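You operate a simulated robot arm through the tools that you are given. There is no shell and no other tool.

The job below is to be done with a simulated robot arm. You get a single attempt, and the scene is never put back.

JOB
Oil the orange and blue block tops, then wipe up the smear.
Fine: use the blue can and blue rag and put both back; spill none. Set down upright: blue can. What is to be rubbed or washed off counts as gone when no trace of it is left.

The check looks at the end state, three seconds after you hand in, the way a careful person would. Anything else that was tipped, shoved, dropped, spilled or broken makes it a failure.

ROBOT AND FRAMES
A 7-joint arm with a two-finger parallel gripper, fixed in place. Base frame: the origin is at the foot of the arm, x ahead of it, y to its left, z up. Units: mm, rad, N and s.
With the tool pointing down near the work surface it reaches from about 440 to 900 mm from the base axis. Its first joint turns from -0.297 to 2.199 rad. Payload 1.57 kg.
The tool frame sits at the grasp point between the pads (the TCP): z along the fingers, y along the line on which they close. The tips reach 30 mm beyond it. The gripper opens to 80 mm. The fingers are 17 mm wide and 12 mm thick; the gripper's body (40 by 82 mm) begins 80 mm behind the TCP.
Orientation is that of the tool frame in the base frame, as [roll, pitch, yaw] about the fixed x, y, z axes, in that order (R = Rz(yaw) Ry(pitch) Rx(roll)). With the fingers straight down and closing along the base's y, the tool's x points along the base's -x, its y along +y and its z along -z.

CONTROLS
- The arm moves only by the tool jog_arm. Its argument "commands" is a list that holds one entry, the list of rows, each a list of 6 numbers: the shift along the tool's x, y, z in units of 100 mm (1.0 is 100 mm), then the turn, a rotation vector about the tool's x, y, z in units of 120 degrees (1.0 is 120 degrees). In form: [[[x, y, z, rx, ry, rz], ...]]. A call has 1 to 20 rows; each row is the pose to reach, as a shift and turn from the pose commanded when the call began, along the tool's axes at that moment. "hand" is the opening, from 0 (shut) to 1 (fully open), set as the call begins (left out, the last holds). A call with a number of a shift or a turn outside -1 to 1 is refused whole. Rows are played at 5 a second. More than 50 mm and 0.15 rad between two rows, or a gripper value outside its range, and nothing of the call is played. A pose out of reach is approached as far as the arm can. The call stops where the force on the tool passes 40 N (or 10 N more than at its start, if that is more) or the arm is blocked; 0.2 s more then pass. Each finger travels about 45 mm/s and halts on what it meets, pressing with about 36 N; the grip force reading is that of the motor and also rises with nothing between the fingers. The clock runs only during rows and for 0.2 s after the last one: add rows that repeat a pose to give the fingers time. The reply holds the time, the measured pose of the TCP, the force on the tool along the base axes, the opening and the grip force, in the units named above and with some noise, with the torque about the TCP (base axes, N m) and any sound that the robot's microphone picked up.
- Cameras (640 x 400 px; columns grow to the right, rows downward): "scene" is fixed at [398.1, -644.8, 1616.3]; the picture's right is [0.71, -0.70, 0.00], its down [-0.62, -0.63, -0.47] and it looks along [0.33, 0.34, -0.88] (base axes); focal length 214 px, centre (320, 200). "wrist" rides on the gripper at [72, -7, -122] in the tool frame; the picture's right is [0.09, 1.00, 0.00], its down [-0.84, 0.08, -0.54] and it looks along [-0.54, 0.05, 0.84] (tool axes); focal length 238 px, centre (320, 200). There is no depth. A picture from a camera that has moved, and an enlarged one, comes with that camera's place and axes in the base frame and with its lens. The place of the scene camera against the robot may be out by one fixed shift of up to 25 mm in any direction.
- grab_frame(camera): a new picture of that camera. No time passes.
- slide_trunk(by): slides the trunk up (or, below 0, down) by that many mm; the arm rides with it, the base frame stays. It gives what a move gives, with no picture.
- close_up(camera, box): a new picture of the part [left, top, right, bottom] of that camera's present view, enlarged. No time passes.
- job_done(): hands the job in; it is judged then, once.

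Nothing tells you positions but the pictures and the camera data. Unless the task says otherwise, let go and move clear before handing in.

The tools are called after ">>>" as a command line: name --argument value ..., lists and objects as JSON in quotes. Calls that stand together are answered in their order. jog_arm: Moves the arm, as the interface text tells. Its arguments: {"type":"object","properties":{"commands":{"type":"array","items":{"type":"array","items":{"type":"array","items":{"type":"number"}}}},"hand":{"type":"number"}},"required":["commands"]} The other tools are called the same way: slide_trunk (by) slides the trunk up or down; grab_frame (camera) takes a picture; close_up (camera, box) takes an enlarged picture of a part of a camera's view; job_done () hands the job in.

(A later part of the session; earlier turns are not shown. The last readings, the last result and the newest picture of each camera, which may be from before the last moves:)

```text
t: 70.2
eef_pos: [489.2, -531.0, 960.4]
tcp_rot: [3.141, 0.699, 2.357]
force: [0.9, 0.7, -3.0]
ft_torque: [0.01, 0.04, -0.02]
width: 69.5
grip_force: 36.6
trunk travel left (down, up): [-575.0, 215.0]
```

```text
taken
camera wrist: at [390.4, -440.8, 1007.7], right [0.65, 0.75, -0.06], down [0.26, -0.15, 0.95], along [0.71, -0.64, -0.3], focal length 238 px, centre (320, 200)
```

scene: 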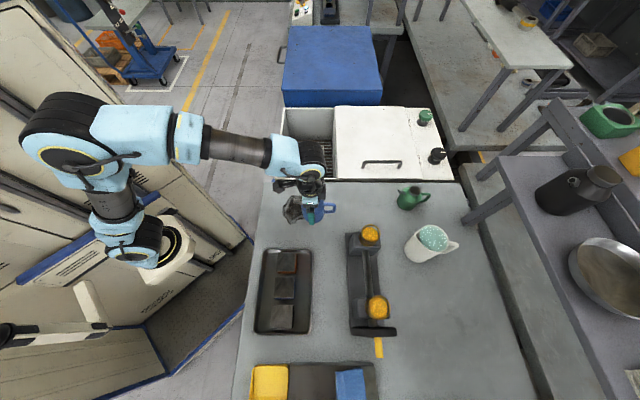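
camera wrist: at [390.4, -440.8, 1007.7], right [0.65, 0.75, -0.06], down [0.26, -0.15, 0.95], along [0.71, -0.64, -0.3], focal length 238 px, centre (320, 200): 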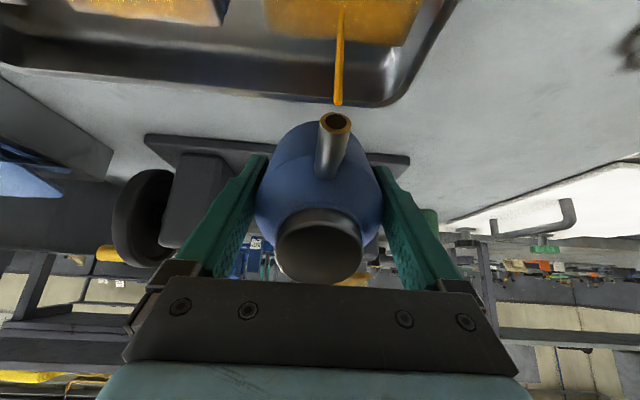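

Oil is running onto the orange block; tilting back now.

>>> jog_arm --commands '[[[-0.04, 0, -0.05, 0, 0.05, 0], [-0.165, 0, -0.227, 0, 0.1, 0], [-0.165, 0, -0.227, 0, 0.125, 0]]]'

>>> jog_arm --commands '[[[-0.01, 0, -0.02, 0, 0.03, 0], [-0.02, 0, -0.05, 0, 0.06, 0], [-0.035, 0, -0.08, 0, 0.09, 0], [-0.05, 0, -0.11, 0, 0.12, 0], [-0.065, 0, -0.14, 0, 0.15, 0], [-0.08, 0, -0.17, 0, 0.18, 0], [-0.093, 0, -0.2, 0, 0.2083, 0]]]'

>>> grab_frame --camera "wrist"

>>> close_up --camera "scene" --box '[240, 230, 400, 330]'

>>> close_up --camera "wrist" --box '[60, 0, 420, 150]'

```text
t: 71.0
eef_pos: [488.4, -528.3, 988.6]
tcp_rot: [3.141, 0.434, 2.357]
force: [-0.3, -0.1, -2.8]
ft_torque: [0.02, 0.02, 0.0]
width: 69.3
grip_force: 36.0
trunk travel left (down, up): [-575.0, 215.0]
```

```text
t: 72.5
eef_pos: [487.4, -528.3, 1011.6]
tcp_rot: [3.141, -0.003, 2.355]
force: [0.5, 0.0, -3.0]
ft_torque: [-0.03, -0.02, 0.0]
width: 69.2
grip_force: 36.0
trunk travel left (down, up): [-575.0, 215.0]
```

```text
taken
camera wrist: at [431.7, -482.9, 1132.7], right [0.64, 0.77, 0.0], down [0.65, -0.54, 0.54], along [0.42, -0.35, -0.84], focal length 238 px, centre (320, 200)
```

wrist: 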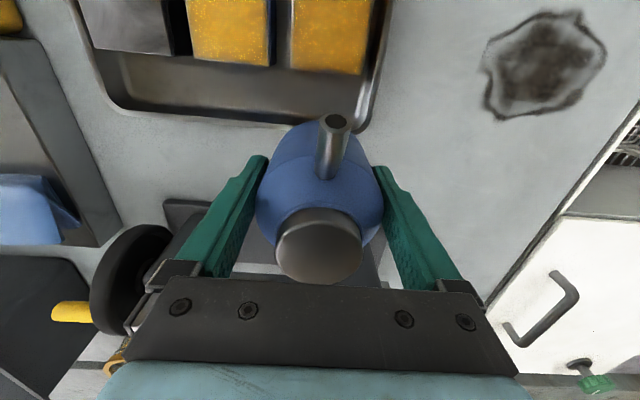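

```text
4.00 times, centred on (320, 280) of scene
camera zoom: at [398.1, -644.8, 1616.3], right [0.71, -0.7, 0.0], down [-0.62, -0.63, -0.47], along [0.33, 0.34, -0.88], focal length 858 px, centre (320, -120)
```

zoom: 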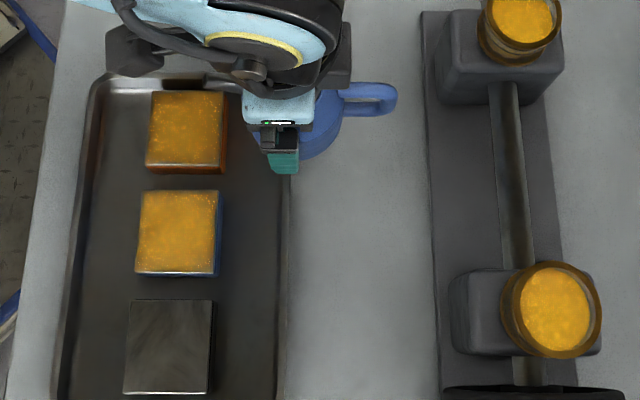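

```text
1.78 times, centred on (240, 75) of wrist
camera zoom: at [431.7, -482.9, 1132.7], right [0.64, 0.77, 0.0], down [0.65, -0.54, 0.54], along [0.42, -0.35, -0.84], focal length 424 px, centre (462, 422)
```

zoom: 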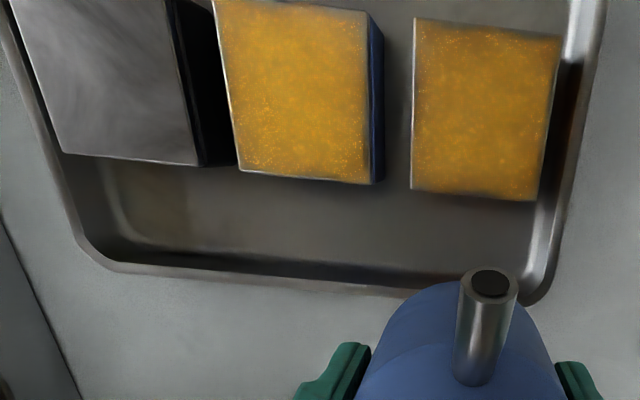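

Both tops now match with a rich even coat and the tray stays clean. Next I carry the can back to its original spot.

>>> jog_arm --commands '[[[0, 0.06, 0, 0, 0, 0], [0, 0.12, 0, 0, 0, 0], [0, 0.18, 0, 0, 0, 0], [0, 0.24, 0, 0, 0, 0], [0, 0.3, 0, 0, 0, 0], [0, 0.36, 0, 0, 0, 0], [0, 0.42, 0, 0, 0, 0], [0, 0.48, 0, 0, 0, 0], [0, 0.54, 0, 0, 0, 0], [0, 0.6, 0, 0, 0, 0], [0, 0.66, 0, 0, 0, 0], [0, 0.72, 0, 0, 0, 0], [0, 0.79, 0, 0, 0, 0], [0, 0.86, 0, 0, 0, 0], [0, 0.93, 0, 0, 0, 0], [0, 1.0, 0, 0, 0, 0]]]'

>>> jog_arm --commands '[[[0, 0.06, 0, 0, 0, 0], [0, 0.12, 0, 0, 0, 0], [0, 0.18, 0, 0, 0, 0], [0, 0.24, 0, 0, 0, 0], [0, 0.3, 0, 0, 0, 0], [0, 0.36, 0, 0, 0, 0], [0, 0.42, 0, 0, 0, 0], [0, 0.48, 0, 0, 0, 0], [0, 0.54, 0, 0, 0, 0], [0, 0.6, 0, 0, 0, 0], [0, 0.66, 0, 0, 0, 0], [0, 0.72, 0, 0, 0, 0], [0, 0.79, 0, 0, 0, 0], [0, 0.86, 0, 0, 0, 0], [0, 0.93, 0, 0, 0, 0], [0, 1.0, 0, 0, 0, 0]]]'

>>> jog_arm --commands '[[[-0.06, 0.04, 0, 0, 0, 0.005], [-0.12, 0.08, 0, 0, 0, 0.01], [-0.18, 0.12, 0, 0, 0, 0.015], [-0.24, 0.16, 0, 0, 0, 0.02], [-0.3, 0.2, 0, 0, 0, 0.025], [-0.36, 0.24, 0, 0, 0, 0.03], [-0.42, 0.28, 0, 0, 0, 0.035], [-0.48, 0.32, 0, 0, 0, 0.04], [-0.54, 0.36, 0, 0, 0, 0.045], [-0.6, 0.4, 0, 0, 0, 0.05], [-0.65, 0.43, 0, 0, 0, 0.055], [-0.7, 0.445, 0, 0, 0, 0.0625], [-0.7, 0.445, 0, 0, 0, 0.0625]]]'

>>> grab_frame --camera "wrist"

```text
t: 76.0
eef_pos: [558.4, -458.2, 1009.5]
tcp_rot: [-3.141, 0.001, 2.355]
force: [0.6, -0.5, -1.6]
ft_torque: [0.0, -0.02, 0.0]
width: 69.5
grip_force: 36.3
trunk travel left (down, up): [-575.0, 215.0]
```

```text
t: 79.3
eef_pos: [629.6, -387.1, 1010.4]
tcp_rot: [3.14, 0.0, 2.356]
force: [-0.2, 0.4, -2.6]
ft_torque: [-0.01, 0.0, -0.01]
width: 69.4
grip_force: 35.8
trunk travel left (down, up): [-575.0, 215.0]
```

```text
t: 82.2
eef_pos: [710.8, -405.3, 1010.3]
tcp_rot: [-3.141, -0.001, 2.224]
force: [0.1, -1.0, -2.9]
ft_torque: [-0.01, 0.02, -0.03]
width: 69.2
grip_force: 36.1
trunk travel left (down, up): [-575.0, 215.0]
```

```text
taken
camera wrist: at [660.8, -352.6, 1131.9], right [0.73, 0.68, 0.0], down [0.57, -0.62, 0.54], along [0.37, -0.4, -0.84], focal length 238 px, centre (320, 200)
```

wrist: 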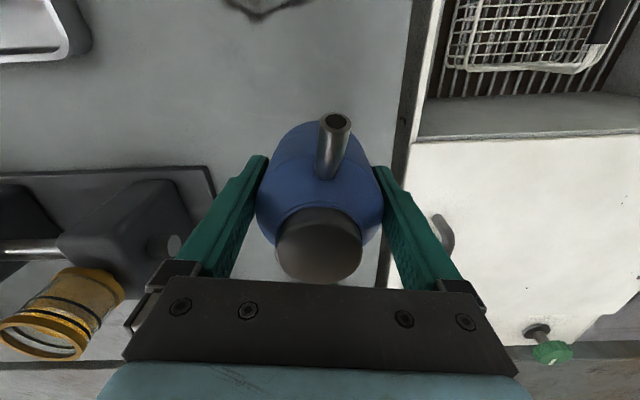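

Back near the can's place. Moving out the last stretch, then lowering.

>>> jog_arm --commands '[[[-0.06, 0.008, 0, 0, 0, 0], [-0.12, 0.016, 0, 0, 0, 0], [-0.18, 0.024, 0, 0, 0, 0], [-0.24, 0.032, 0, 0, 0, 0], [-0.3, 0.04, 0, 0, 0, 0], [-0.36, 0.048, 0, 0, 0, 0], [-0.42, 0.056, 0, 0, 0, 0], [-0.48, 0.064, 0, 0, 0, 0], [-0.54, 0.072, 0, 0, 0, 0], [-0.6, 0.08, 0, 0, 0, 0], [-0.66, 0.086, 0, 0, 0, 0], [-0.72, 0.092, 0, 0, 0, 0], [-0.767, 0.098, 0, 0, 0, 0], [-0.767, 0.098, 0, 0, 0, 0]]]'

>>> jog_arm --commands '[[[0, 0, 0.06, 0, 0, 0], [0, 0, 0.12, 0, 0, 0], [0, 0, 0.18, 0, 0, 0], [0, 0, 0.24, 0, 0, 0], [0, 0, 0.3, 0, 0, 0], [0, 0, 0.36, 0, 0, 0], [0, 0, 0.42, 0, 0, 0], [0, 0, 0.48, 0, 0, 0], [0, 0, 0.54, 0, 0, 0], [0, 0, 0.6, 0, 0, 0], [0, 0, 0.65, 0, 0, 0], [0, 0, 0.7, 0, 0, 0], [0, 0, 0.75, 0, 0, 0], [0, 0, 0.8, 0, 0, 0], [0, 0, 0.84, 0, 0, 0], [0, 0, 0.87, 0, 0, 0], [0, 0, 0.9, 0, 0, 0]]]'

>>> grab_frame --camera "wrist"

>>> close_up --camera "scene" --box '[320, 165, 400, 215]'

```text
t: 85.2
eef_pos: [765.7, -461.0, 1011.4]
tcp_rot: [3.141, 0.0, 2.225]
force: [0.0, 0.0, -3.3]
ft_torque: [0.01, 0.03, 0.03]
width: 69.3
grip_force: 35.9
trunk travel left (down, up): [-575.0, 215.0]
```

```text
t: 88.8
eef_pos: [765.6, -459.6, 920.7]
tcp_rot: [3.141, -0.001, 2.227]
force: [-0.1, 0.4, -3.1]
ft_torque: [-0.01, 0.01, 0.0]
width: 69.1
grip_force: 35.8
trunk travel left (down, up): [-575.0, 215.0]
```

```text
taken
camera wrist: at [715.9, -407.4, 1042.2], right [0.73, 0.68, 0.0], down [0.57, -0.62, 0.54], along [0.37, -0.4, -0.84], focal length 238 px, centre (320, 200)
```

wrist: 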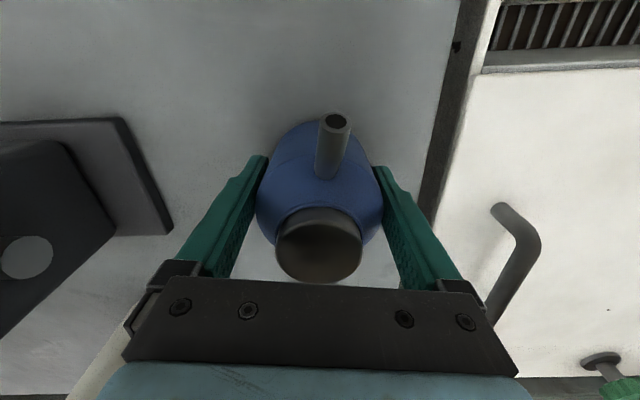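

```text
8.00 times, centred on (360, 190) of scene
camera zoom: at [398.1, -644.8, 1616.3], right [0.71, -0.7, 0.0], down [-0.62, -0.63, -0.47], along [0.33, 0.34, -0.88], focal length 1716 px, centre (0, 280)
```

zoom: 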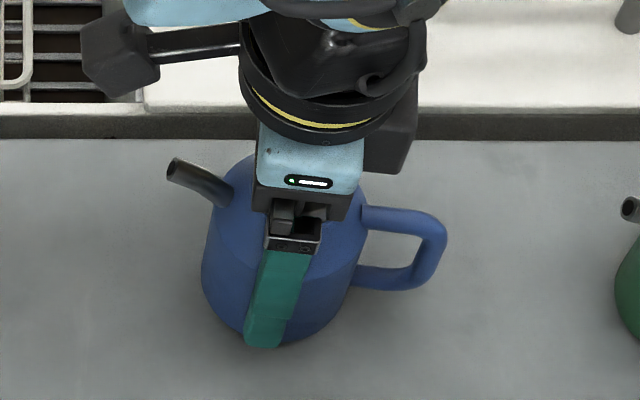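

Directly above the original spot with about 10 mm to go. Easing it down a millimeter at a time.

>>> jog_arm --commands '[[[0, 0, 0.015, 0, 0, 0], [0, 0, 0.03, 0, 0, 0], [0, 0, 0.045, 0, 0, 0], [0, 0, 0.06, 0, 0, 0], [0, 0, 0.07, 0, 0, 0]]]'

>>> jog_arm --commands '[[[0, 0, 0.01, 0, 0, 0], [0, 0, 0.02, 0, 0, 0]]]'

>>> jog_arm --commands '[[[0, 0, 0.01, 0, 0, 0], [0, 0, 0.015, 0, 0, 0]]]'

```text
t: 90.0
eef_pos: [764.1, -459.9, 916.3]
tcp_rot: [3.139, 0.009, 2.225]
force: [6.2, -2.3, 20.5]
ft_torque: [-0.03, 0.11, -0.03]
width: 69.5
grip_force: 36.0
trunk travel left (down, up): [-575.0, 215.0]
```

```text
t: 90.5
eef_pos: [764.4, -460.3, 913.3]
tcp_rot: [-3.141, 0.002, 2.225]
force: [3.3, 0.5, 27.1]
ft_torque: [-0.52, 0.28, 0.05]
width: 69.2
grip_force: 35.9
trunk travel left (down, up): [-575.0, 215.0]
```

```text
t: 91.2
eef_pos: [763.5, -460.2, 910.2]
tcp_rot: [3.141, 0.002, 2.226]
force: [3.1, 0.8, 25.2]
ft_torque: [-0.52, 0.15, 0.05]
width: 69.3
grip_force: 36.2
trunk travel left (down, up): [-575.0, 215.0]
```

The can is standing on the bench (firm contact). Relieving the downward pressure, then opening the fingers.

>>> jog_arm --commands '[[[0, 0, -0.01, 0, 0, 0], [0, 0, -0.02, 0, 0, 0], [0, 0, -0.02, 0, 0, 0]]]'

>>> grab_frame --camera "wrist"

>>> close_up --camera "scene" --box '[320, 165, 400, 215]'

```text
t: 92.0
eef_pos: [764.0, -460.0, 910.7]
tcp_rot: [-3.138, -0.004, 2.225]
force: [0.0, 1.1, 0.7]
ft_torque: [0.03, -0.14, 0.05]
width: 69.2
grip_force: 35.9
trunk travel left (down, up): [-575.0, 215.0]
```

```text
taken
camera wrist: at [715.0, -407.6, 1032.5], right [0.73, 0.68, 0.0], down [0.57, -0.62, 0.54], along [0.36, -0.4, -0.84], focal length 238 px, centre (320, 200)
```

wrist: 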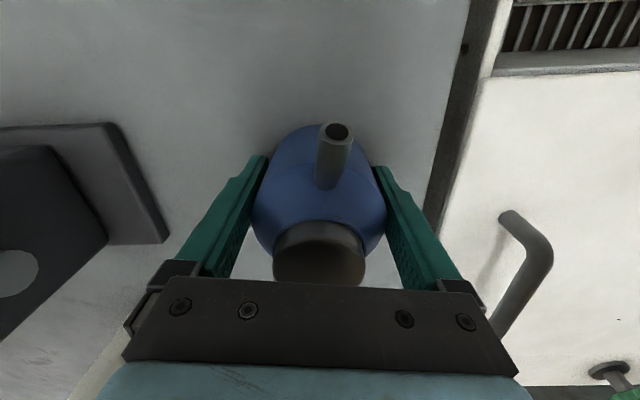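

```text
8.00 times, centred on (360, 190) of scene
camera zoom: at [398.1, -644.8, 1616.3], right [0.71, -0.7, 0.0], down [-0.62, -0.63, -0.47], along [0.33, 0.34, -0.88], focal length 1716 px, centre (0, 280)
```

zoom: 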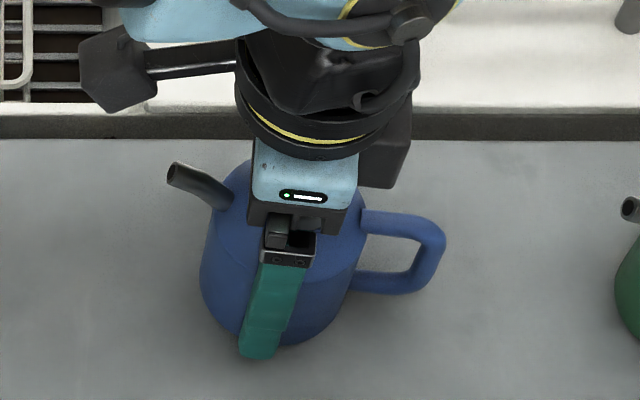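

Load is off and the can stands upright in place. Opening the fingers and rising straight up.

>>> jog_arm --commands '[[[0, 0, 0, 0, 0, 0], [0, 0, 0, 0, 0, 0], [0, 0, 0, 0, 0, 0]]]' --hand 1

>>> grab_frame --camera "wrist"

>>> jog_arm --commands '[[[0, 0, -0.08, 0, 0, 0], [0, 0, -0.16, 0, 0, 0], [0, 0, -0.26, 0, 0, 0], [0, 0, -0.36, 0, 0, 0], [0, 0, -0.48, 0, 0, 0], [0, 0, -0.6, 0, 0, 0], [0, 0, -0.75, 0, 0, 0], [0, 0, -0.9, 0, 0, 0], [0, 0, -1.0, 0, 0, 0]]]'

>>> grab_frame --camera "wrist"

>>> close_up --camera "scene" --box '[320, 165, 400, 215]'

```text
t: 92.8
eef_pos: [764.6, -461.7, 912.0]
tcp_rot: [-3.141, 0.0, 2.227]
force: [0.1, 0.2, -0.7]
ft_torque: [0.0, -0.02, 0.02]
width: 79.9
grip_force: 0.1
trunk travel left (down, up): [-575.0, 215.0]
```

```text
taken
camera wrist: at [715.3, -407.8, 1034.2], right [0.73, 0.68, 0.0], down [0.57, -0.62, 0.54], along [0.37, -0.4, -0.84], focal length 238 px, centre (320, 200)
```

wrist: 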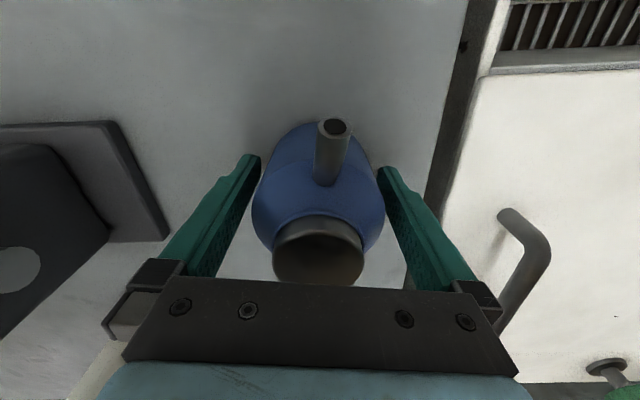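

```text
t: 94.8
eef_pos: [765.0, -460.8, 1012.9]
tcp_rot: [3.141, 0.001, 2.226]
force: [1.4, -1.5, 0.3]
ft_torque: [0.0, 0.02, -0.03]
width: 80.0
grip_force: 0.1
trunk travel left (down, up): [-575.0, 215.0]
```

```text
taken
camera wrist: at [715.8, -407.4, 1134.8], right [0.73, 0.68, 0.0], down [0.57, -0.62, 0.54], along [0.37, -0.4, -0.84], focal length 238 px, centre (320, 200)
```

wrist: 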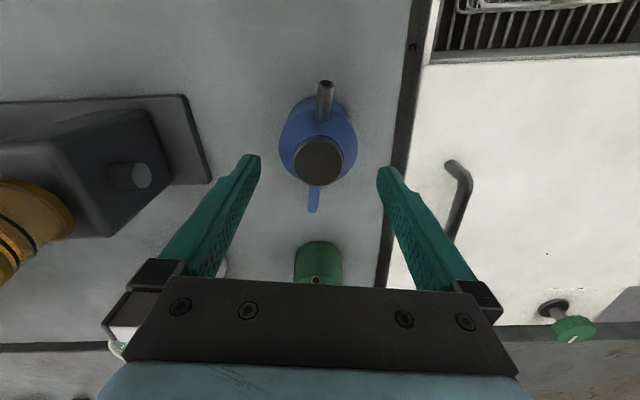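

```text
8.00 times, centred on (360, 190) of scene
camera zoom: at [398.1, -644.8, 1616.3], right [0.71, -0.7, 0.0], down [-0.62, -0.63, -0.47], along [0.33, 0.34, -0.88], focal length 1716 px, centre (0, 280)
```

zoom: 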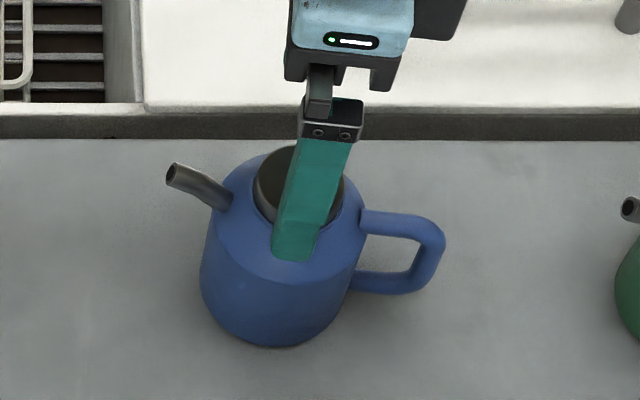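

The blue can is back upright on its spot. Raising the trunk a bit and retreating, then heading to the rag.

>>> slide_trunk --by 70

>>> jog_arm --commands '[[[0.25, -0.033, 0, 0, 0, -0.0156], [0.5, -0.066, 0, 0, 0, -0.031], [0.75, -0.1, 0, 0, 0, -0.047], [1.0, -0.13, 0, 0, 0, -0.0625]]]'

>>> jog_arm --commands '[[[0.3, -0.25, 0, 0, 0, 0], [0.6, -0.5, 0, 0, 0, 0], [0.9, -0.75, 0, 0, 0, 0], [1.0, -1.0, 0, 0, 0, 0]]]'

>>> grab_frame --camera "wrist"

```text
t: 95.8
eef_pos: [765.9, -459.7, 1082.3]
tcp_rot: [3.14, 0.0, 2.225]
force: [-0.2, -0.4, 0.4]
ft_torque: [0.03, -0.01, -0.02]
width: 80.0
grip_force: 0.1
trunk travel left (down, up): [-645.0, 145.0]
```

```text
t: 96.8
eef_pos: [696.0, -389.0, 1083.1]
tcp_rot: [3.14, 0.0, 2.357]
force: [0.1, 0.1, 0.1]
ft_torque: [0.03, 0.0, 0.01]
width: 79.9
grip_force: 0.1
trunk travel left (down, up): [-645.0, 145.0]
```

```text
t: 97.8
eef_pos: [551.0, -388.9, 1082.9]
tcp_rot: [-3.142, 0.0, 2.357]
force: [0.9, 0.3, 0.3]
ft_torque: [0.0, 0.02, 0.0]
width: 79.9
grip_force: 0.1
trunk travel left (down, up): [-645.0, 145.0]
```

```text
taken
camera wrist: at [496.0, -342.8, 1204.0], right [0.64, 0.77, 0.0], down [0.65, -0.54, 0.54], along [0.42, -0.35, -0.84], focal length 238 px, centre (320, 200)
```

wrist: 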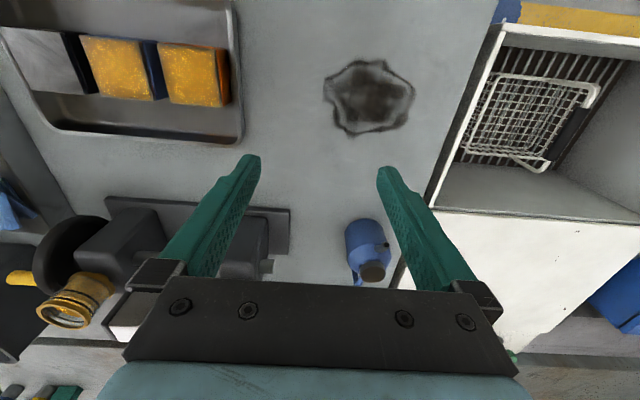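

The smear spans about X 600–705, Y 117–244. Now traveling along the bench toward the blue rag.

>>> jog_arm --commands '[[[0, -0.3, 0, 0, 0, 0], [0, -0.6, 0, 0, 0, 0], [0, -1.0, 0, 0, 0, 0]]]'

>>> jog_arm --commands '[[[0, -0.3, 0, 0, 0, 0], [0, -0.6, 0, 0, 0, 0], [0, -1.0, 0, 0, 0, 0]]]'

>>> jog_arm --commands '[[[0, -0.3, 0, 0, 0, 0], [0, -0.6, 0, 0, 0, 0], [0, -1.0, 0, 0, 0, 0]]]'

>>> jog_arm --commands '[[[-0.1, -0.3, 0, 0, 0, 0], [-0.2, -0.6, 0, 0, 0, 0], [-0.3, -1.0, 0, 0, 0, 0]]]'

>>> grab_frame --camera "wrist"

```text
t: 98.6
eef_pos: [481.8, -457.4, 1083.3]
tcp_rot: [-3.141, -0.001, 2.357]
force: [0.2, 0.9, -0.4]
ft_torque: [-0.03, 0.02, 0.0]
width: 79.8
grip_force: 0.0
trunk travel left (down, up): [-645.0, 145.0]
```

```text
t: 99.4
eef_pos: [410.7, -530.1, 1085.1]
tcp_rot: [3.141, -0.001, 2.357]
force: [1.0, -0.3, -0.7]
ft_torque: [-0.03, 0.05, -0.01]
width: 79.9
grip_force: 0.0
trunk travel left (down, up): [-645.0, 145.0]
```

```text
t: 100.2
eef_pos: [340.3, -601.3, 1083.6]
tcp_rot: [-3.141, 0.0, 2.357]
force: [-0.2, 0.4, 0.6]
ft_torque: [-0.02, 0.06, 0.0]
width: 79.9
grip_force: 0.0
trunk travel left (down, up): [-645.0, 145.0]
```

```text
t: 101.0
eef_pos: [288.8, -693.1, 1081.6]
tcp_rot: [-3.141, 0.0, 2.357]
force: [0.3, 0.2, 0.7]
ft_torque: [-0.04, 0.03, -0.01]
width: 80.1
grip_force: 0.0
trunk travel left (down, up): [-645.0, 145.0]
```

```text
taken
camera wrist: at [233.2, -646.3, 1204.2], right [0.64, 0.77, 0.0], down [0.65, -0.54, 0.54], along [0.42, -0.35, -0.84], focal length 238 px, centre (320, 200)
```

wrist: 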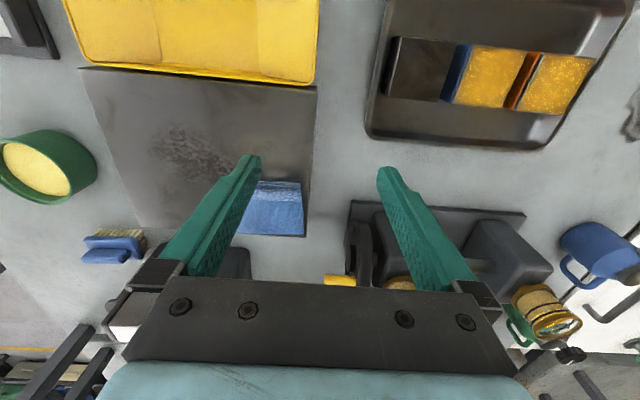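

The blue rag lies at the far right corner of the steel slab. Zooming in on it.

>>> close_up --camera "wrist" --box '[220, 150, 340, 250]'

>>> jog_arm --commands '[[[0, -0.3, 0, 0, 0, 0], [0, -0.6, 0, 0, 0, 0], [0, -0.6, 0, 0, 0, 0]]]'

>>> grab_frame --camera "wrist"

>>> close_up --camera "wrist" --box '[240, 130, 400, 250]'

```text
4.00 times, centred on (280, 200) of wrist
camera zoom: at [233.2, -646.3, 1204.2], right [0.64, 0.77, 0.0], down [0.65, -0.54, 0.54], along [0.42, -0.35, -0.84], focal length 953 px, centre (480, 200)
```

zoom: 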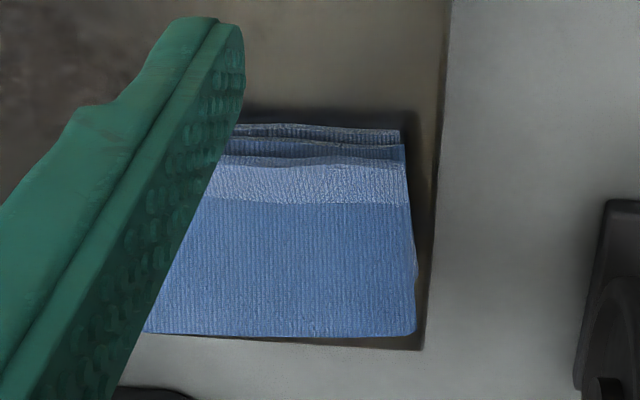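

```text
t: 101.8
eef_pos: [247.9, -735.5, 1083.9]
tcp_rot: [3.14, 0.001, 2.356]
force: [0.2, 0.3, 0.4]
ft_torque: [0.01, -0.01, 0.01]
width: 80.0
grip_force: 0.0
trunk travel left (down, up): [-645.0, 145.0]
```

```text
taken
camera wrist: at [192.5, -688.6, 1205.3], right [0.64, 0.77, 0.0], down [0.65, -0.54, 0.54], along [0.42, -0.35, -0.84], focal length 238 px, centre (320, 200)
```

wrist: 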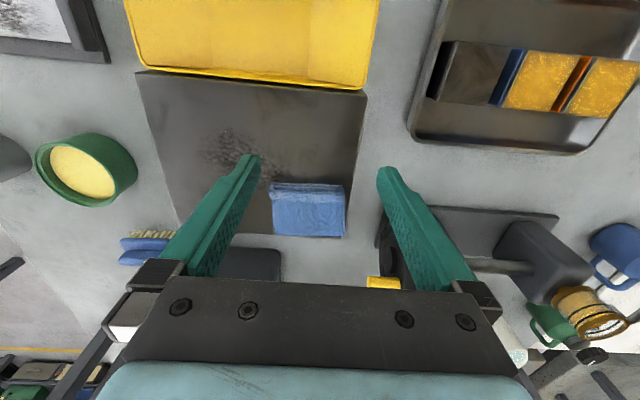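

```text
3.33 times, centred on (320, 190) of wrist
camera zoom: at [192.5, -688.6, 1205.3], right [0.64, 0.77, 0.0], down [0.65, -0.54, 0.54], along [0.42, -0.35, -0.84], focal length 794 px, centre (320, 233)
```

zoom: 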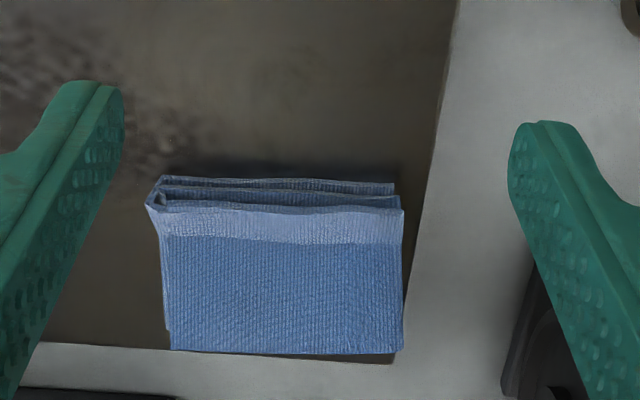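

The folded rag is about 60 × 98 × 40 mm on the slab, so I'll grip it across its 60 mm width. Rotating the tool 90° first.

>>> jog_arm --commands '[[[0, 0, 0, 0, 0, 0.0625], [0, 0, 0, 0, 0, 0.125], [0, 0, 0, 0, 0, 0.1875], [0, 0, 0, 0, 0, 0.25], [0, 0, 0, 0, 0, 0.3125], [0, 0, 0, 0, 0, 0.375], [0, 0, 0, 0, 0, 0.4375], [0, 0, 0, 0, 0, 0.5], [0, 0, 0, 0, 0, 0.5625], [0, 0, 0, 0, 0, 0.625], [0, 0, 0, 0, 0, 0.6875], [0, 0, 0, 0, 0, 0.75]]]'

>>> grab_frame --camera "wrist"

```text
t: 104.4
eef_pos: [249.0, -735.2, 1082.6]
tcp_rot: [-3.141, -0.001, 0.785]
force: [0.3, -0.9, 0.2]
ft_torque: [0.0, -0.01, 0.0]
width: 79.9
grip_force: 0.0
trunk travel left (down, up): [-645.0, 145.0]
```

```text
taken
camera wrist: at [294.2, -679.6, 1204.8], right [0.77, -0.64, 0.0], down [-0.54, -0.65, 0.54], along [-0.35, -0.42, -0.84], focal length 238 px, centre (320, 200)
```

wrist: 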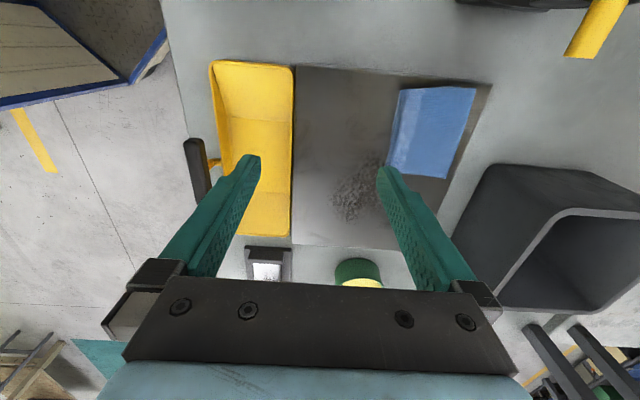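

The camera now looks along the bench at the rag. Zooming in to measure it from this side.

>>> close_up --camera "wrist" --box '[340, 60, 500, 190]'

>>> jog_arm --commands '[[[0, 0.3, 0, 0, 0, 0], [0, 0.6, 0, 0, 0, 0], [0, 0.9, 0, 0, 0, 0], [0, 0.9, 0, 0, 0, 0]]]'

>>> grab_frame --camera "wrist"

>>> close_up --camera "wrist" --box '[240, 60, 400, 190]'

```text
3.08 times, centred on (420, 125) of wrist
camera zoom: at [294.2, -679.6, 1204.8], right [0.77, -0.64, 0.0], down [-0.54, -0.65, 0.54], along [-0.35, -0.42, -0.84], focal length 733 px, centre (12, 431)
```

zoom: 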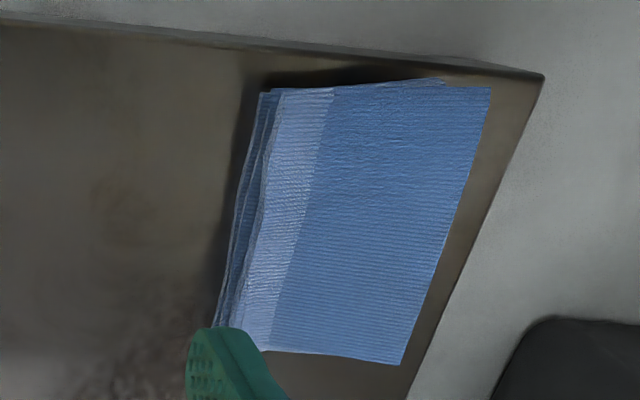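

```text
t: 105.4
eef_pos: [311.3, -797.4, 1082.8]
tcp_rot: [-3.14, -0.001, 0.785]
force: [0.1, -0.7, 0.3]
ft_torque: [0.02, 0.0, -0.01]
width: 79.7
grip_force: 0.1
trunk travel left (down, up): [-645.0, 145.0]
```

```text
taken
camera wrist: at [357.1, -742.6, 1205.1], right [0.77, -0.64, 0.0], down [-0.54, -0.65, 0.54], along [-0.35, -0.42, -0.84], focal length 238 px, centre (320, 200)
```

wrist: 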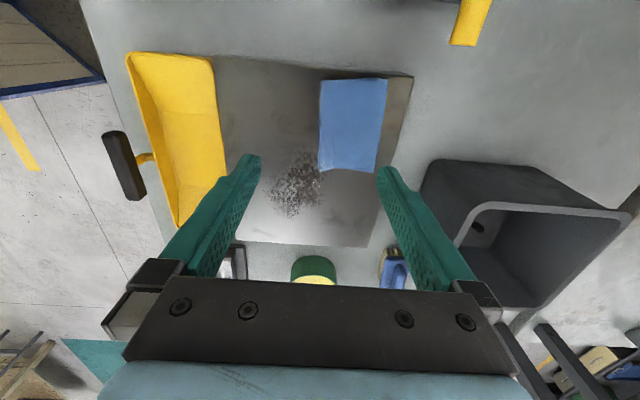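

```text
3.08 times, centred on (320, 125) of wrist
camera zoom: at [357.1, -742.6, 1205.1], right [0.77, -0.64, 0.0], down [-0.54, -0.65, 0.54], along [-0.35, -0.42, -0.84], focal length 733 px, centre (320, 431)
```

zoom: 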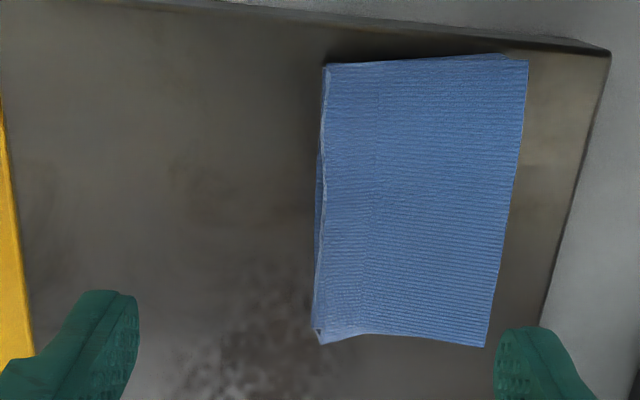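

The rag spans about X 784–850, Y −393…−294, top at about z≈946. Moving over its center, squaring up by 3.5°, and descending partway.

>>> jog_arm --commands '[[[0, 0.17, 0, 0, 0, -0.015], [0, 0.33, 0, 0, 0, -0.029], [0, 0.33, 0.3, 0, 0, -0.029], [0, 0.33, 0.6, 0, 0, -0.029], [0, 0.33, 0.8, 0, 0, -0.029], [0, 0.33, 0.8, 0, 0, -0.029]]]'

>>> grab_frame --camera "wrist"

>>> close_up --camera "wrist" --box '[200, 80, 440, 280]'

```text
t: 106.8
eef_pos: [337.3, -821.3, 1003.6]
tcp_rot: [-3.14, 0.0, 0.847]
force: [0.2, 0.2, 0.1]
ft_torque: [0.03, 0.01, 0.01]
width: 79.9
grip_force: 0.1
trunk travel left (down, up): [-645.0, 145.0]
```

```text
taken
camera wrist: at [379.7, -764.8, 1125.1], right [0.81, -0.59, 0.0], down [-0.5, -0.68, 0.54], along [-0.32, -0.44, -0.84], focal length 238 px, centre (320, 200)
```

wrist: 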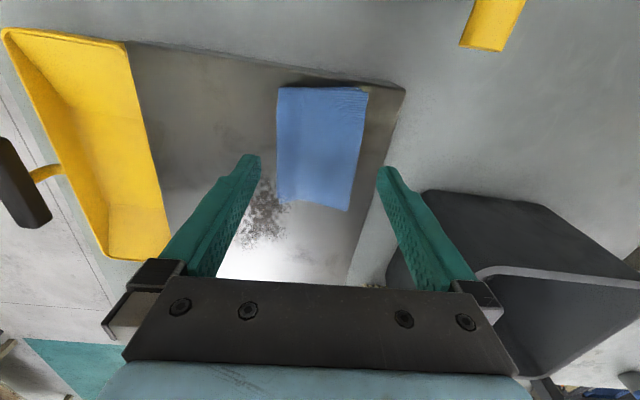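

```text
2.00 times, centred on (320, 180) of wrist
camera zoom: at [379.7, -764.8, 1125.1], right [0.81, -0.59, 0.0], down [-0.5, -0.68, 0.54], along [-0.32, -0.44, -0.84], focal length 477 px, centre (320, 240)
```

zoom: 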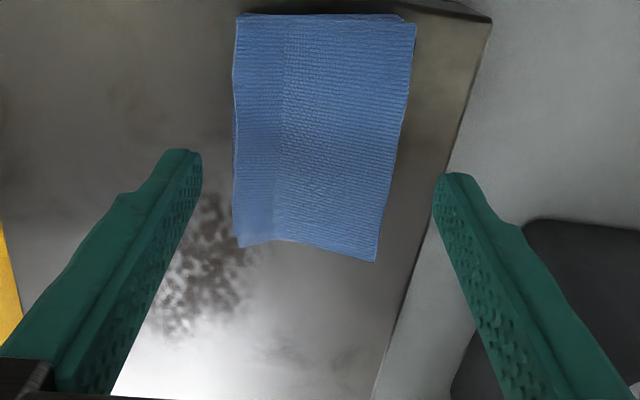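

Alignment is good; the rag is about 2 mm off center. Correcting and descending to grip height.

>>> jog_arm --commands '[[[0, -0.02, 0.12, 0, 0, 0], [0, -0.02, 0.24, 0, 0, 0], [0, -0.02, 0.36, 0, 0, 0], [0, -0.02, 0.46, 0, 0, 0], [0, -0.02, 0.52, 0, 0, 0], [0, -0.02, 0.57, 0, 0, 0], [0, -0.02, 0.57, 0, 0, 0]]]'

>>> grab_frame --camera "wrist"

>>> close_up --camera "scene" --box '[280, 330, 400, 400]'

```text
t: 108.4
eef_pos: [334.0, -822.0, 945.8]
tcp_rot: [-3.141, 0.001, 0.847]
force: [0.2, -0.2, -0.8]
ft_torque: [0.0, 0.01, -0.04]
width: 80.0
grip_force: 0.0
trunk travel left (down, up): [-645.0, 145.0]
```

```text
taken
camera wrist: at [376.5, -763.1, 1067.3], right [0.81, -0.59, 0.0], down [-0.5, -0.68, 0.54], along [-0.32, -0.44, -0.84], focal length 238 px, centre (320, 200)
```

wrist: 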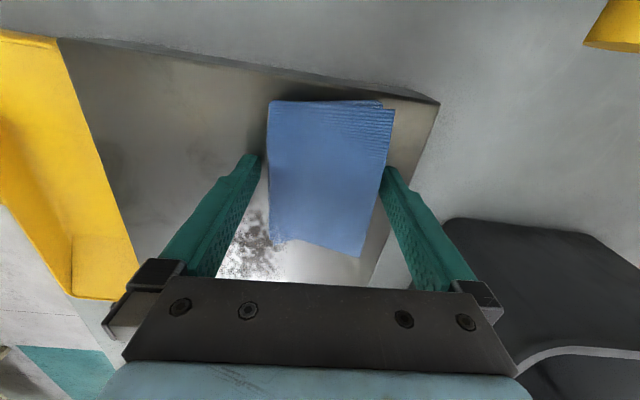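

```text
5.33 times, centred on (340, 365) of scene
camera zoom: at [398.1, -644.8, 1616.3], right [0.71, -0.7, 0.0], down [-0.62, -0.63, -0.47], along [0.33, 0.34, -0.88], focal length 1144 px, centre (213, -680)
```

zoom: 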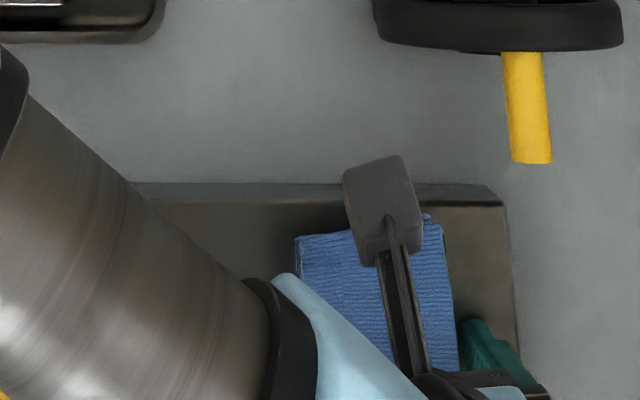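

Centered over the rag with equal clearance. Closing the fingers on it.

>>> jog_arm --commands '[[[0, 0, 0, 0, 0, 0], [0, 0, 0, 0, 0, 0], [0, 0, 0, 0, 0, 0], [0, 0, 0, 0, 0, 0], [0, 0, 0, 0, 0, 0], [0, 0, 0, 0, 0, 0]]]' --hand 0

>>> grab_frame --camera "wrist"

```text
t: 109.8
eef_pos: [334.9, -819.9, 945.0]
tcp_rot: [-3.141, 0.001, 0.846]
force: [-0.6, 0.3, 1.1]
ft_torque: [-0.03, 0.01, 0.01]
width: 66.8
grip_force: 35.9
trunk travel left (down, up): [-645.0, 145.0]
```

```text
taken
camera wrist: at [376.5, -763.1, 1067.5], right [0.81, -0.59, 0.0], down [-0.5, -0.68, 0.54], along [-0.32, -0.44, -0.84], focal length 238 px, centre (320, 200)
```

wrist: 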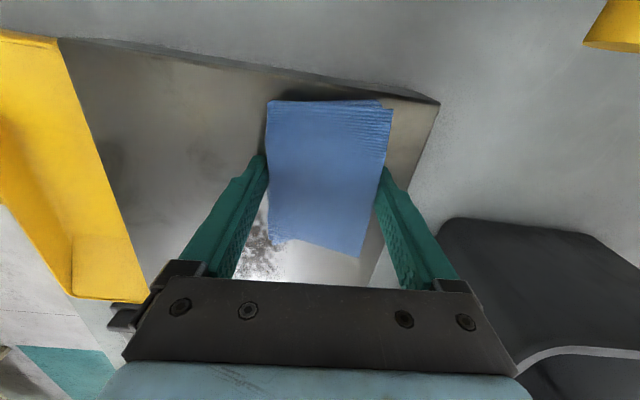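

The grip stopped at 66.8 mm on the rag. Lifting slowly and checking that it comes along.

>>> jog_arm --commands '[[[0, 0, -0.01, 0, 0, 0], [0, 0, -0.02, 0, 0, 0], [0, 0, -0.04, 0, 0, 0], [0, 0, -0.06, 0, 0, 0], [0, 0, -0.08, 0, 0, 0], [0, 0, -0.11, 0, 0, 0], [0, 0, -0.14, 0, 0, 0], [0, 0, -0.17, 0, 0, 0], [0, 0, -0.2, 0, 0, 0]]]'

>>> grab_frame --camera "wrist"

>>> close_up --camera "scene" --box '[280, 330, 400, 400]'

```text
t: 111.8
eef_pos: [333.8, -821.3, 965.7]
tcp_rot: [-3.14, 0.0, 0.846]
force: [-1.1, 0.8, -0.1]
ft_torque: [0.01, 0.01, 0.01]
width: 67.1
grip_force: 36.3
trunk travel left (down, up): [-645.0, 145.0]
```

```text
taken
camera wrist: at [375.8, -762.8, 1087.5], right [0.81, -0.59, 0.0], down [-0.5, -0.68, 0.54], along [-0.32, -0.44, -0.84], focal length 238 px, centre (320, 200)
```

wrist: 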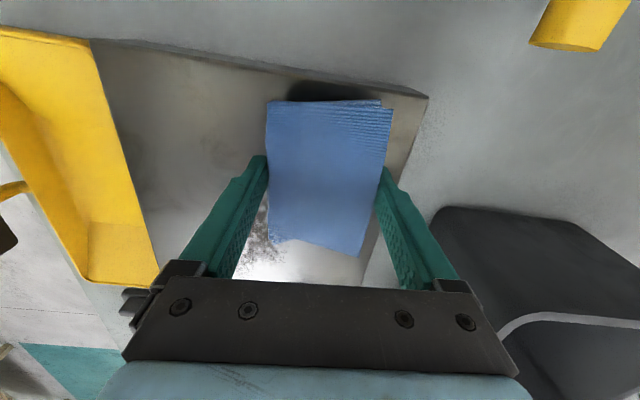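

```text
5.33 times, centred on (340, 365) of scene
camera zoom: at [398.1, -644.8, 1616.3], right [0.71, -0.7, 0.0], down [-0.62, -0.63, -0.47], along [0.33, 0.34, -0.88], focal length 1144 px, centre (213, -680)
```

zoom: 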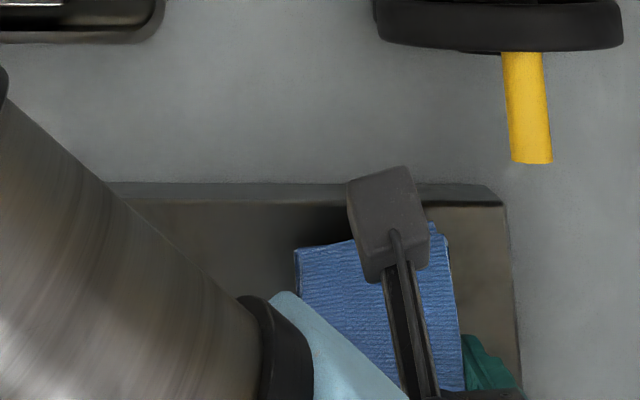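

The rag lifts cleanly with the gripper. Raising it higher and carrying it along a clear lane between the tray and the rack.

>>> jog_arm --commands '[[[0, 0, -0.05, 0, 0, 0], [0, 0, -0.1, 0, 0, 0], [0, 0, -0.15, 0, 0, 0], [0, 0, -0.2, 0, 0, 0], [0, 0, -0.25, 0, 0, 0], [0, 0, -0.3, 0, 0, 0], [0, 0, -0.35, 0, 0, 0], [0, 0, -0.4, 0, 0, 0], [0, 0, -0.45, 0, 0, 0], [0, 0, -0.5, 0, 0, 0], [0, 0, -0.55, 0, 0, 0]]]'

>>> jog_arm --commands '[[[0.005, -0.06, 0, 0, 0, 0.002], [0.01, -0.12, 0, 0, 0, 0.004], [0.012, -0.18, 0, 0, 0, 0.007], [0.015, -0.24, 0, 0, 0, 0.01], [0.02, -0.3, 0, 0, 0, 0.012], [0.022, -0.36, 0, 0, 0, 0.014], [0.025, -0.42, 0, 0, 0, 0.016], [0.03, -0.48, 0, 0, 0, 0.018], [0.033, -0.54, 0, 0, 0, 0.02], [0.036, -0.6, 0, 0, 0, 0.022], [0.04, -0.66, 0, 0, 0, 0.024], [0.043, -0.72, 0, 0, 0, 0.026], [0.047, -0.78, 0, 0, 0, 0.028], [0.05, -0.818, 0, 0, 0, 0.029]]]'

>>> jog_arm --commands '[[[0.07, 0, 0, 0, 0, 0], [0.14, 0, 0, 0, 0, 0], [0.21, 0, 0, 0, 0, 0], [0.28, 0, 0, 0, 0, 0], [0.35, 0, 0, 0, 0, 0], [0.42, 0, 0, 0, 0, 0], [0.49, 0, 0, 0, 0, 0], [0.56, 0, 0, 0, 0, 0], [0.63, 0, 0, 0, 0, 0], [0.7, 0, 0, 0, 0, 0], [0.77, 0, 0, 0, 0, 0], [0.84, 0, 0, 0, 0, 0], [0.92, 0, 0, 0, 0, 0], [1.0, 0, 0, 0, 0, 0]]]'

>>> grab_frame --camera "wrist"

>>> grab_frame --camera "scene"

```text
t: 114.2
eef_pos: [333.3, -818.9, 1020.9]
tcp_rot: [-3.141, 0.001, 0.844]
force: [0.9, 0.2, -1.2]
ft_torque: [-0.01, -0.02, 0.01]
width: 66.9
grip_force: 36.2
trunk travel left (down, up): [-645.0, 145.0]
```

```text
t: 117.2
eef_pos: [275.7, -762.5, 1020.9]
tcp_rot: [3.141, -0.002, 0.785]
force: [0.8, -0.6, -0.5]
ft_torque: [-0.01, 0.0, -0.01]
width: 66.9
grip_force: 35.9
trunk travel left (down, up): [-645.0, 145.0]
```

```text
t: 120.2
eef_pos: [347.5, -691.7, 1019.4]
tcp_rot: [-3.142, 0.001, 0.786]
force: [-0.3, 0.4, -0.5]
ft_torque: [0.01, -0.01, -0.03]
width: 66.8
grip_force: 35.9
trunk travel left (down, up): [-645.0, 145.0]
```

```text
taken
camera wrist: at [392.9, -636.7, 1141.8], right [0.77, -0.64, 0.0], down [-0.54, -0.65, 0.54], along [-0.35, -0.42, -0.84], focal length 238 px, centre (320, 200)
```

wrist: 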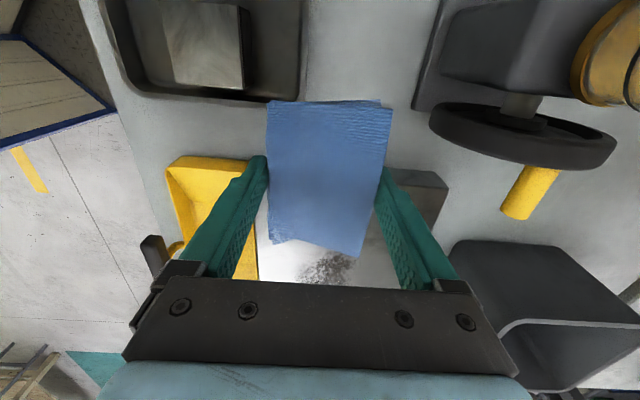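

```text
taken
```

scene: 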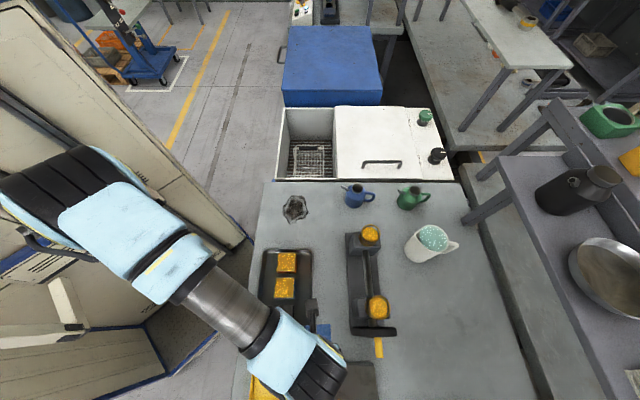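

Rag is held steady. Continuing along the lane toward the smear.

>>> jog_arm --commands '[[[0.08, 0, 0, 0, 0, 0], [0.16, 0, 0, 0, 0, 0], [0.24, 0, 0, 0, 0, 0], [0.32, 0, 0, 0, 0, 0], [0.4, 0, 0, 0, 0, 0], [0.48, 0, 0, 0, 0, 0], [0.56, 0, 0, 0, 0, 0], [0.64, 0, 0, 0, 0, 0], [0.73, 0, 0, 0, 0, 0], [0.82, 0, 0, 0, 0, 0], [0.91, 0, 0, 0, 0, 0], [1.0, 0, 0, 0, 0, 0]]]'

>>> jog_arm --commands '[[[0.08, 0, 0, 0, 0, 0], [0.16, 0, 0, 0, 0, 0], [0.24, 0, 0, 0, 0, 0], [0.32, 0, 0, 0, 0, 0], [0.4, 0, 0, 0, 0, 0], [0.48, 0, 0, 0, 0, 0], [0.56, 0, 0, 0, 0, 0], [0.64, 0, 0, 0, 0, 0], [0.73, 0, 0, 0, 0, 0], [0.82, 0, 0, 0, 0, 0], [0.91, 0, 0, 0, 0, 0], [1.0, 0, 0, 0, 0, 0]]]'

>>> jog_arm --commands '[[[0.08, 0, 0, 0, 0, 0], [0.16, 0, 0, 0, 0, 0], [0.24, 0, 0, 0, 0, 0], [0.32, 0, 0, 0, 0, 0], [0.4, 0, 0, 0, 0, 0], [0.48, 0, 0, 0, 0, 0], [0.56, 0, 0, 0, 0, 0], [0.64, 0, 0, 0, 0, 0], [0.73, 0, 0, 0, 0, 0], [0.82, 0, 0, 0, 0, 0], [0.91, 0, 0, 0, 0, 0], [1.0, 0, 0, 0, 0, 0]]]'

>>> grab_frame --camera "wrist"

```text
t: 122.8
eef_pos: [417.4, -621.4, 1019.5]
tcp_rot: [-3.141, -0.001, 0.785]
force: [-0.2, -0.4, -1.1]
ft_torque: [0.0, -0.02, 0.02]
width: 66.8
grip_force: 35.7
trunk travel left (down, up): [-645.0, 145.0]
```

```text
t: 125.4
eef_pos: [488.4, -550.0, 1022.9]
tcp_rot: [3.141, 0.0, 0.786]
force: [-0.1, 0.5, -0.4]
ft_torque: [0.0, 0.0, -0.02]
width: 66.8
grip_force: 36.0
trunk travel left (down, up): [-645.0, 145.0]
```

```text
t: 128.0
eef_pos: [558.9, -480.8, 1021.5]
tcp_rot: [3.141, 0.002, 0.785]
force: [0.4, 0.1, -0.7]
ft_torque: [-0.03, -0.01, -0.02]
width: 66.6
grip_force: 36.2
trunk travel left (down, up): [-645.0, 145.0]
```

```text
taken
camera wrist: at [605.0, -424.2, 1143.1], right [0.77, -0.64, 0.0], down [-0.54, -0.65, 0.54], along [-0.35, -0.42, -0.84], focal length 238 px, centre (320, 200)
```

wrist: 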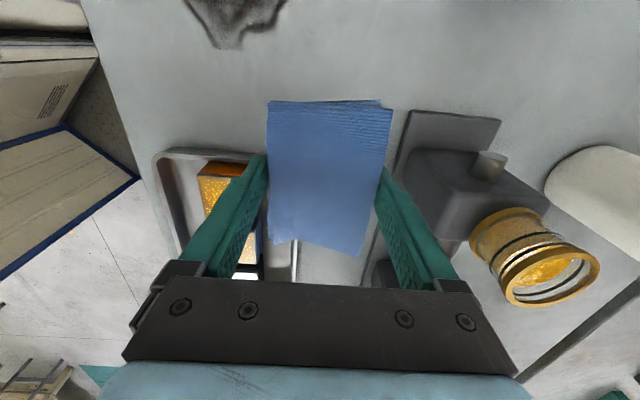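

The smear comes into view ahead. Moving next to its far edge before lowering.

>>> jog_arm --commands '[[[0.08, -0.01, 0, 0, 0, 0], [0.16, -0.02, 0, 0, 0, 0], [0.24, -0.03, 0, 0, 0, 0], [0.32, -0.04, 0, 0, 0, 0], [0.4, -0.05, 0, 0, 0, 0], [0.48, -0.06, 0, 0, 0, 0], [0.56, -0.07, 0, 0, 0, 0], [0.64, -0.08, 0, 0, 0, 0], [0.73, -0.1, 0, 0, 0, 0], [0.82, -0.12, 0, 0, 0, 0], [0.91, -0.13, 0, 0, 0, 0], [1.0, -0.15, 0, 0, 0, 0]]]'

>>> jog_arm --commands '[[[0, 0, 0.08, 0, 0, 0], [0, 0, 0.16, 0, 0, 0], [0, 0, 0.24, 0, 0, 0], [0, 0, 0.32, 0, 0, 0], [0, 0, 0.4, 0, 0, 0], [0, 0, 0.48, 0, 0, 0], [0, 0, 0.56, 0, 0, 0], [0, 0, 0.64, 0, 0, 0], [0, 0, 0.72, 0, 0, 0], [0, 0, 0.8, 0, 0, 0], [0, 0, 0.88, 0, 0, 0], [0, 0, 0.96, 0, 0, 0], [0, 0, 1.0, 0, 0, 0]]]'

>>> grab_frame --camera "wrist"

>>> close_up --camera "scene" --box '[260, 170, 380, 260]'

```text
t: 130.6
eef_pos: [619.5, -399.3, 1020.5]
tcp_rot: [3.141, -0.002, 0.787]
force: [0.4, -0.2, -0.9]
ft_torque: [0.04, 0.03, 0.01]
width: 66.7
grip_force: 36.1
trunk travel left (down, up): [-645.0, 145.0]
```

```text
t: 133.4
eef_pos: [619.1, -398.4, 921.7]
tcp_rot: [3.14, 0.0, 0.786]
force: [0.0, -1.1, -0.9]
ft_torque: [0.03, 0.04, -0.01]
width: 66.6
grip_force: 36.4
trunk travel left (down, up): [-645.0, 145.0]
```

```text
taken
camera wrist: at [665.0, -343.4, 1042.7], right [0.77, -0.64, 0.0], down [-0.54, -0.65, 0.54], along [-0.35, -0.42, -0.84], focal length 238 px, centre (320, 200)
```

wrist: 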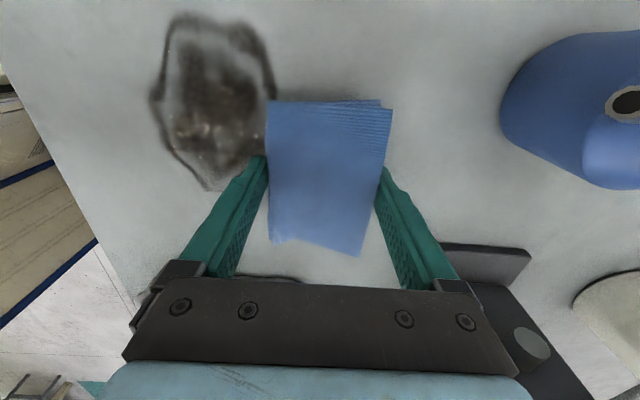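

```text
4.44 times, centred on (320, 215) of scene
camera zoom: at [398.1, -644.8, 1616.3], right [0.71, -0.7, 0.0], down [-0.62, -0.63, -0.47], along [0.33, 0.34, -0.88], focal length 953 px, centre (320, 133)
```

zoom: 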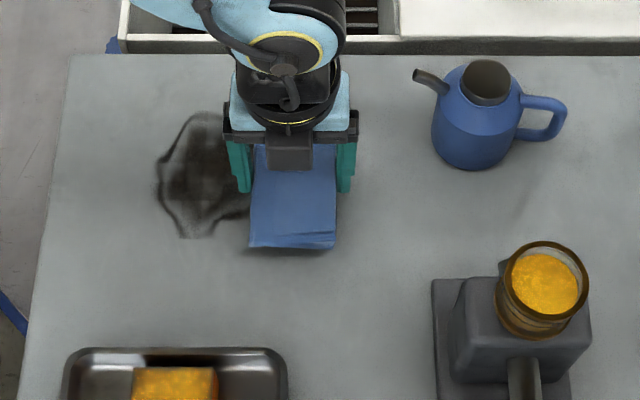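

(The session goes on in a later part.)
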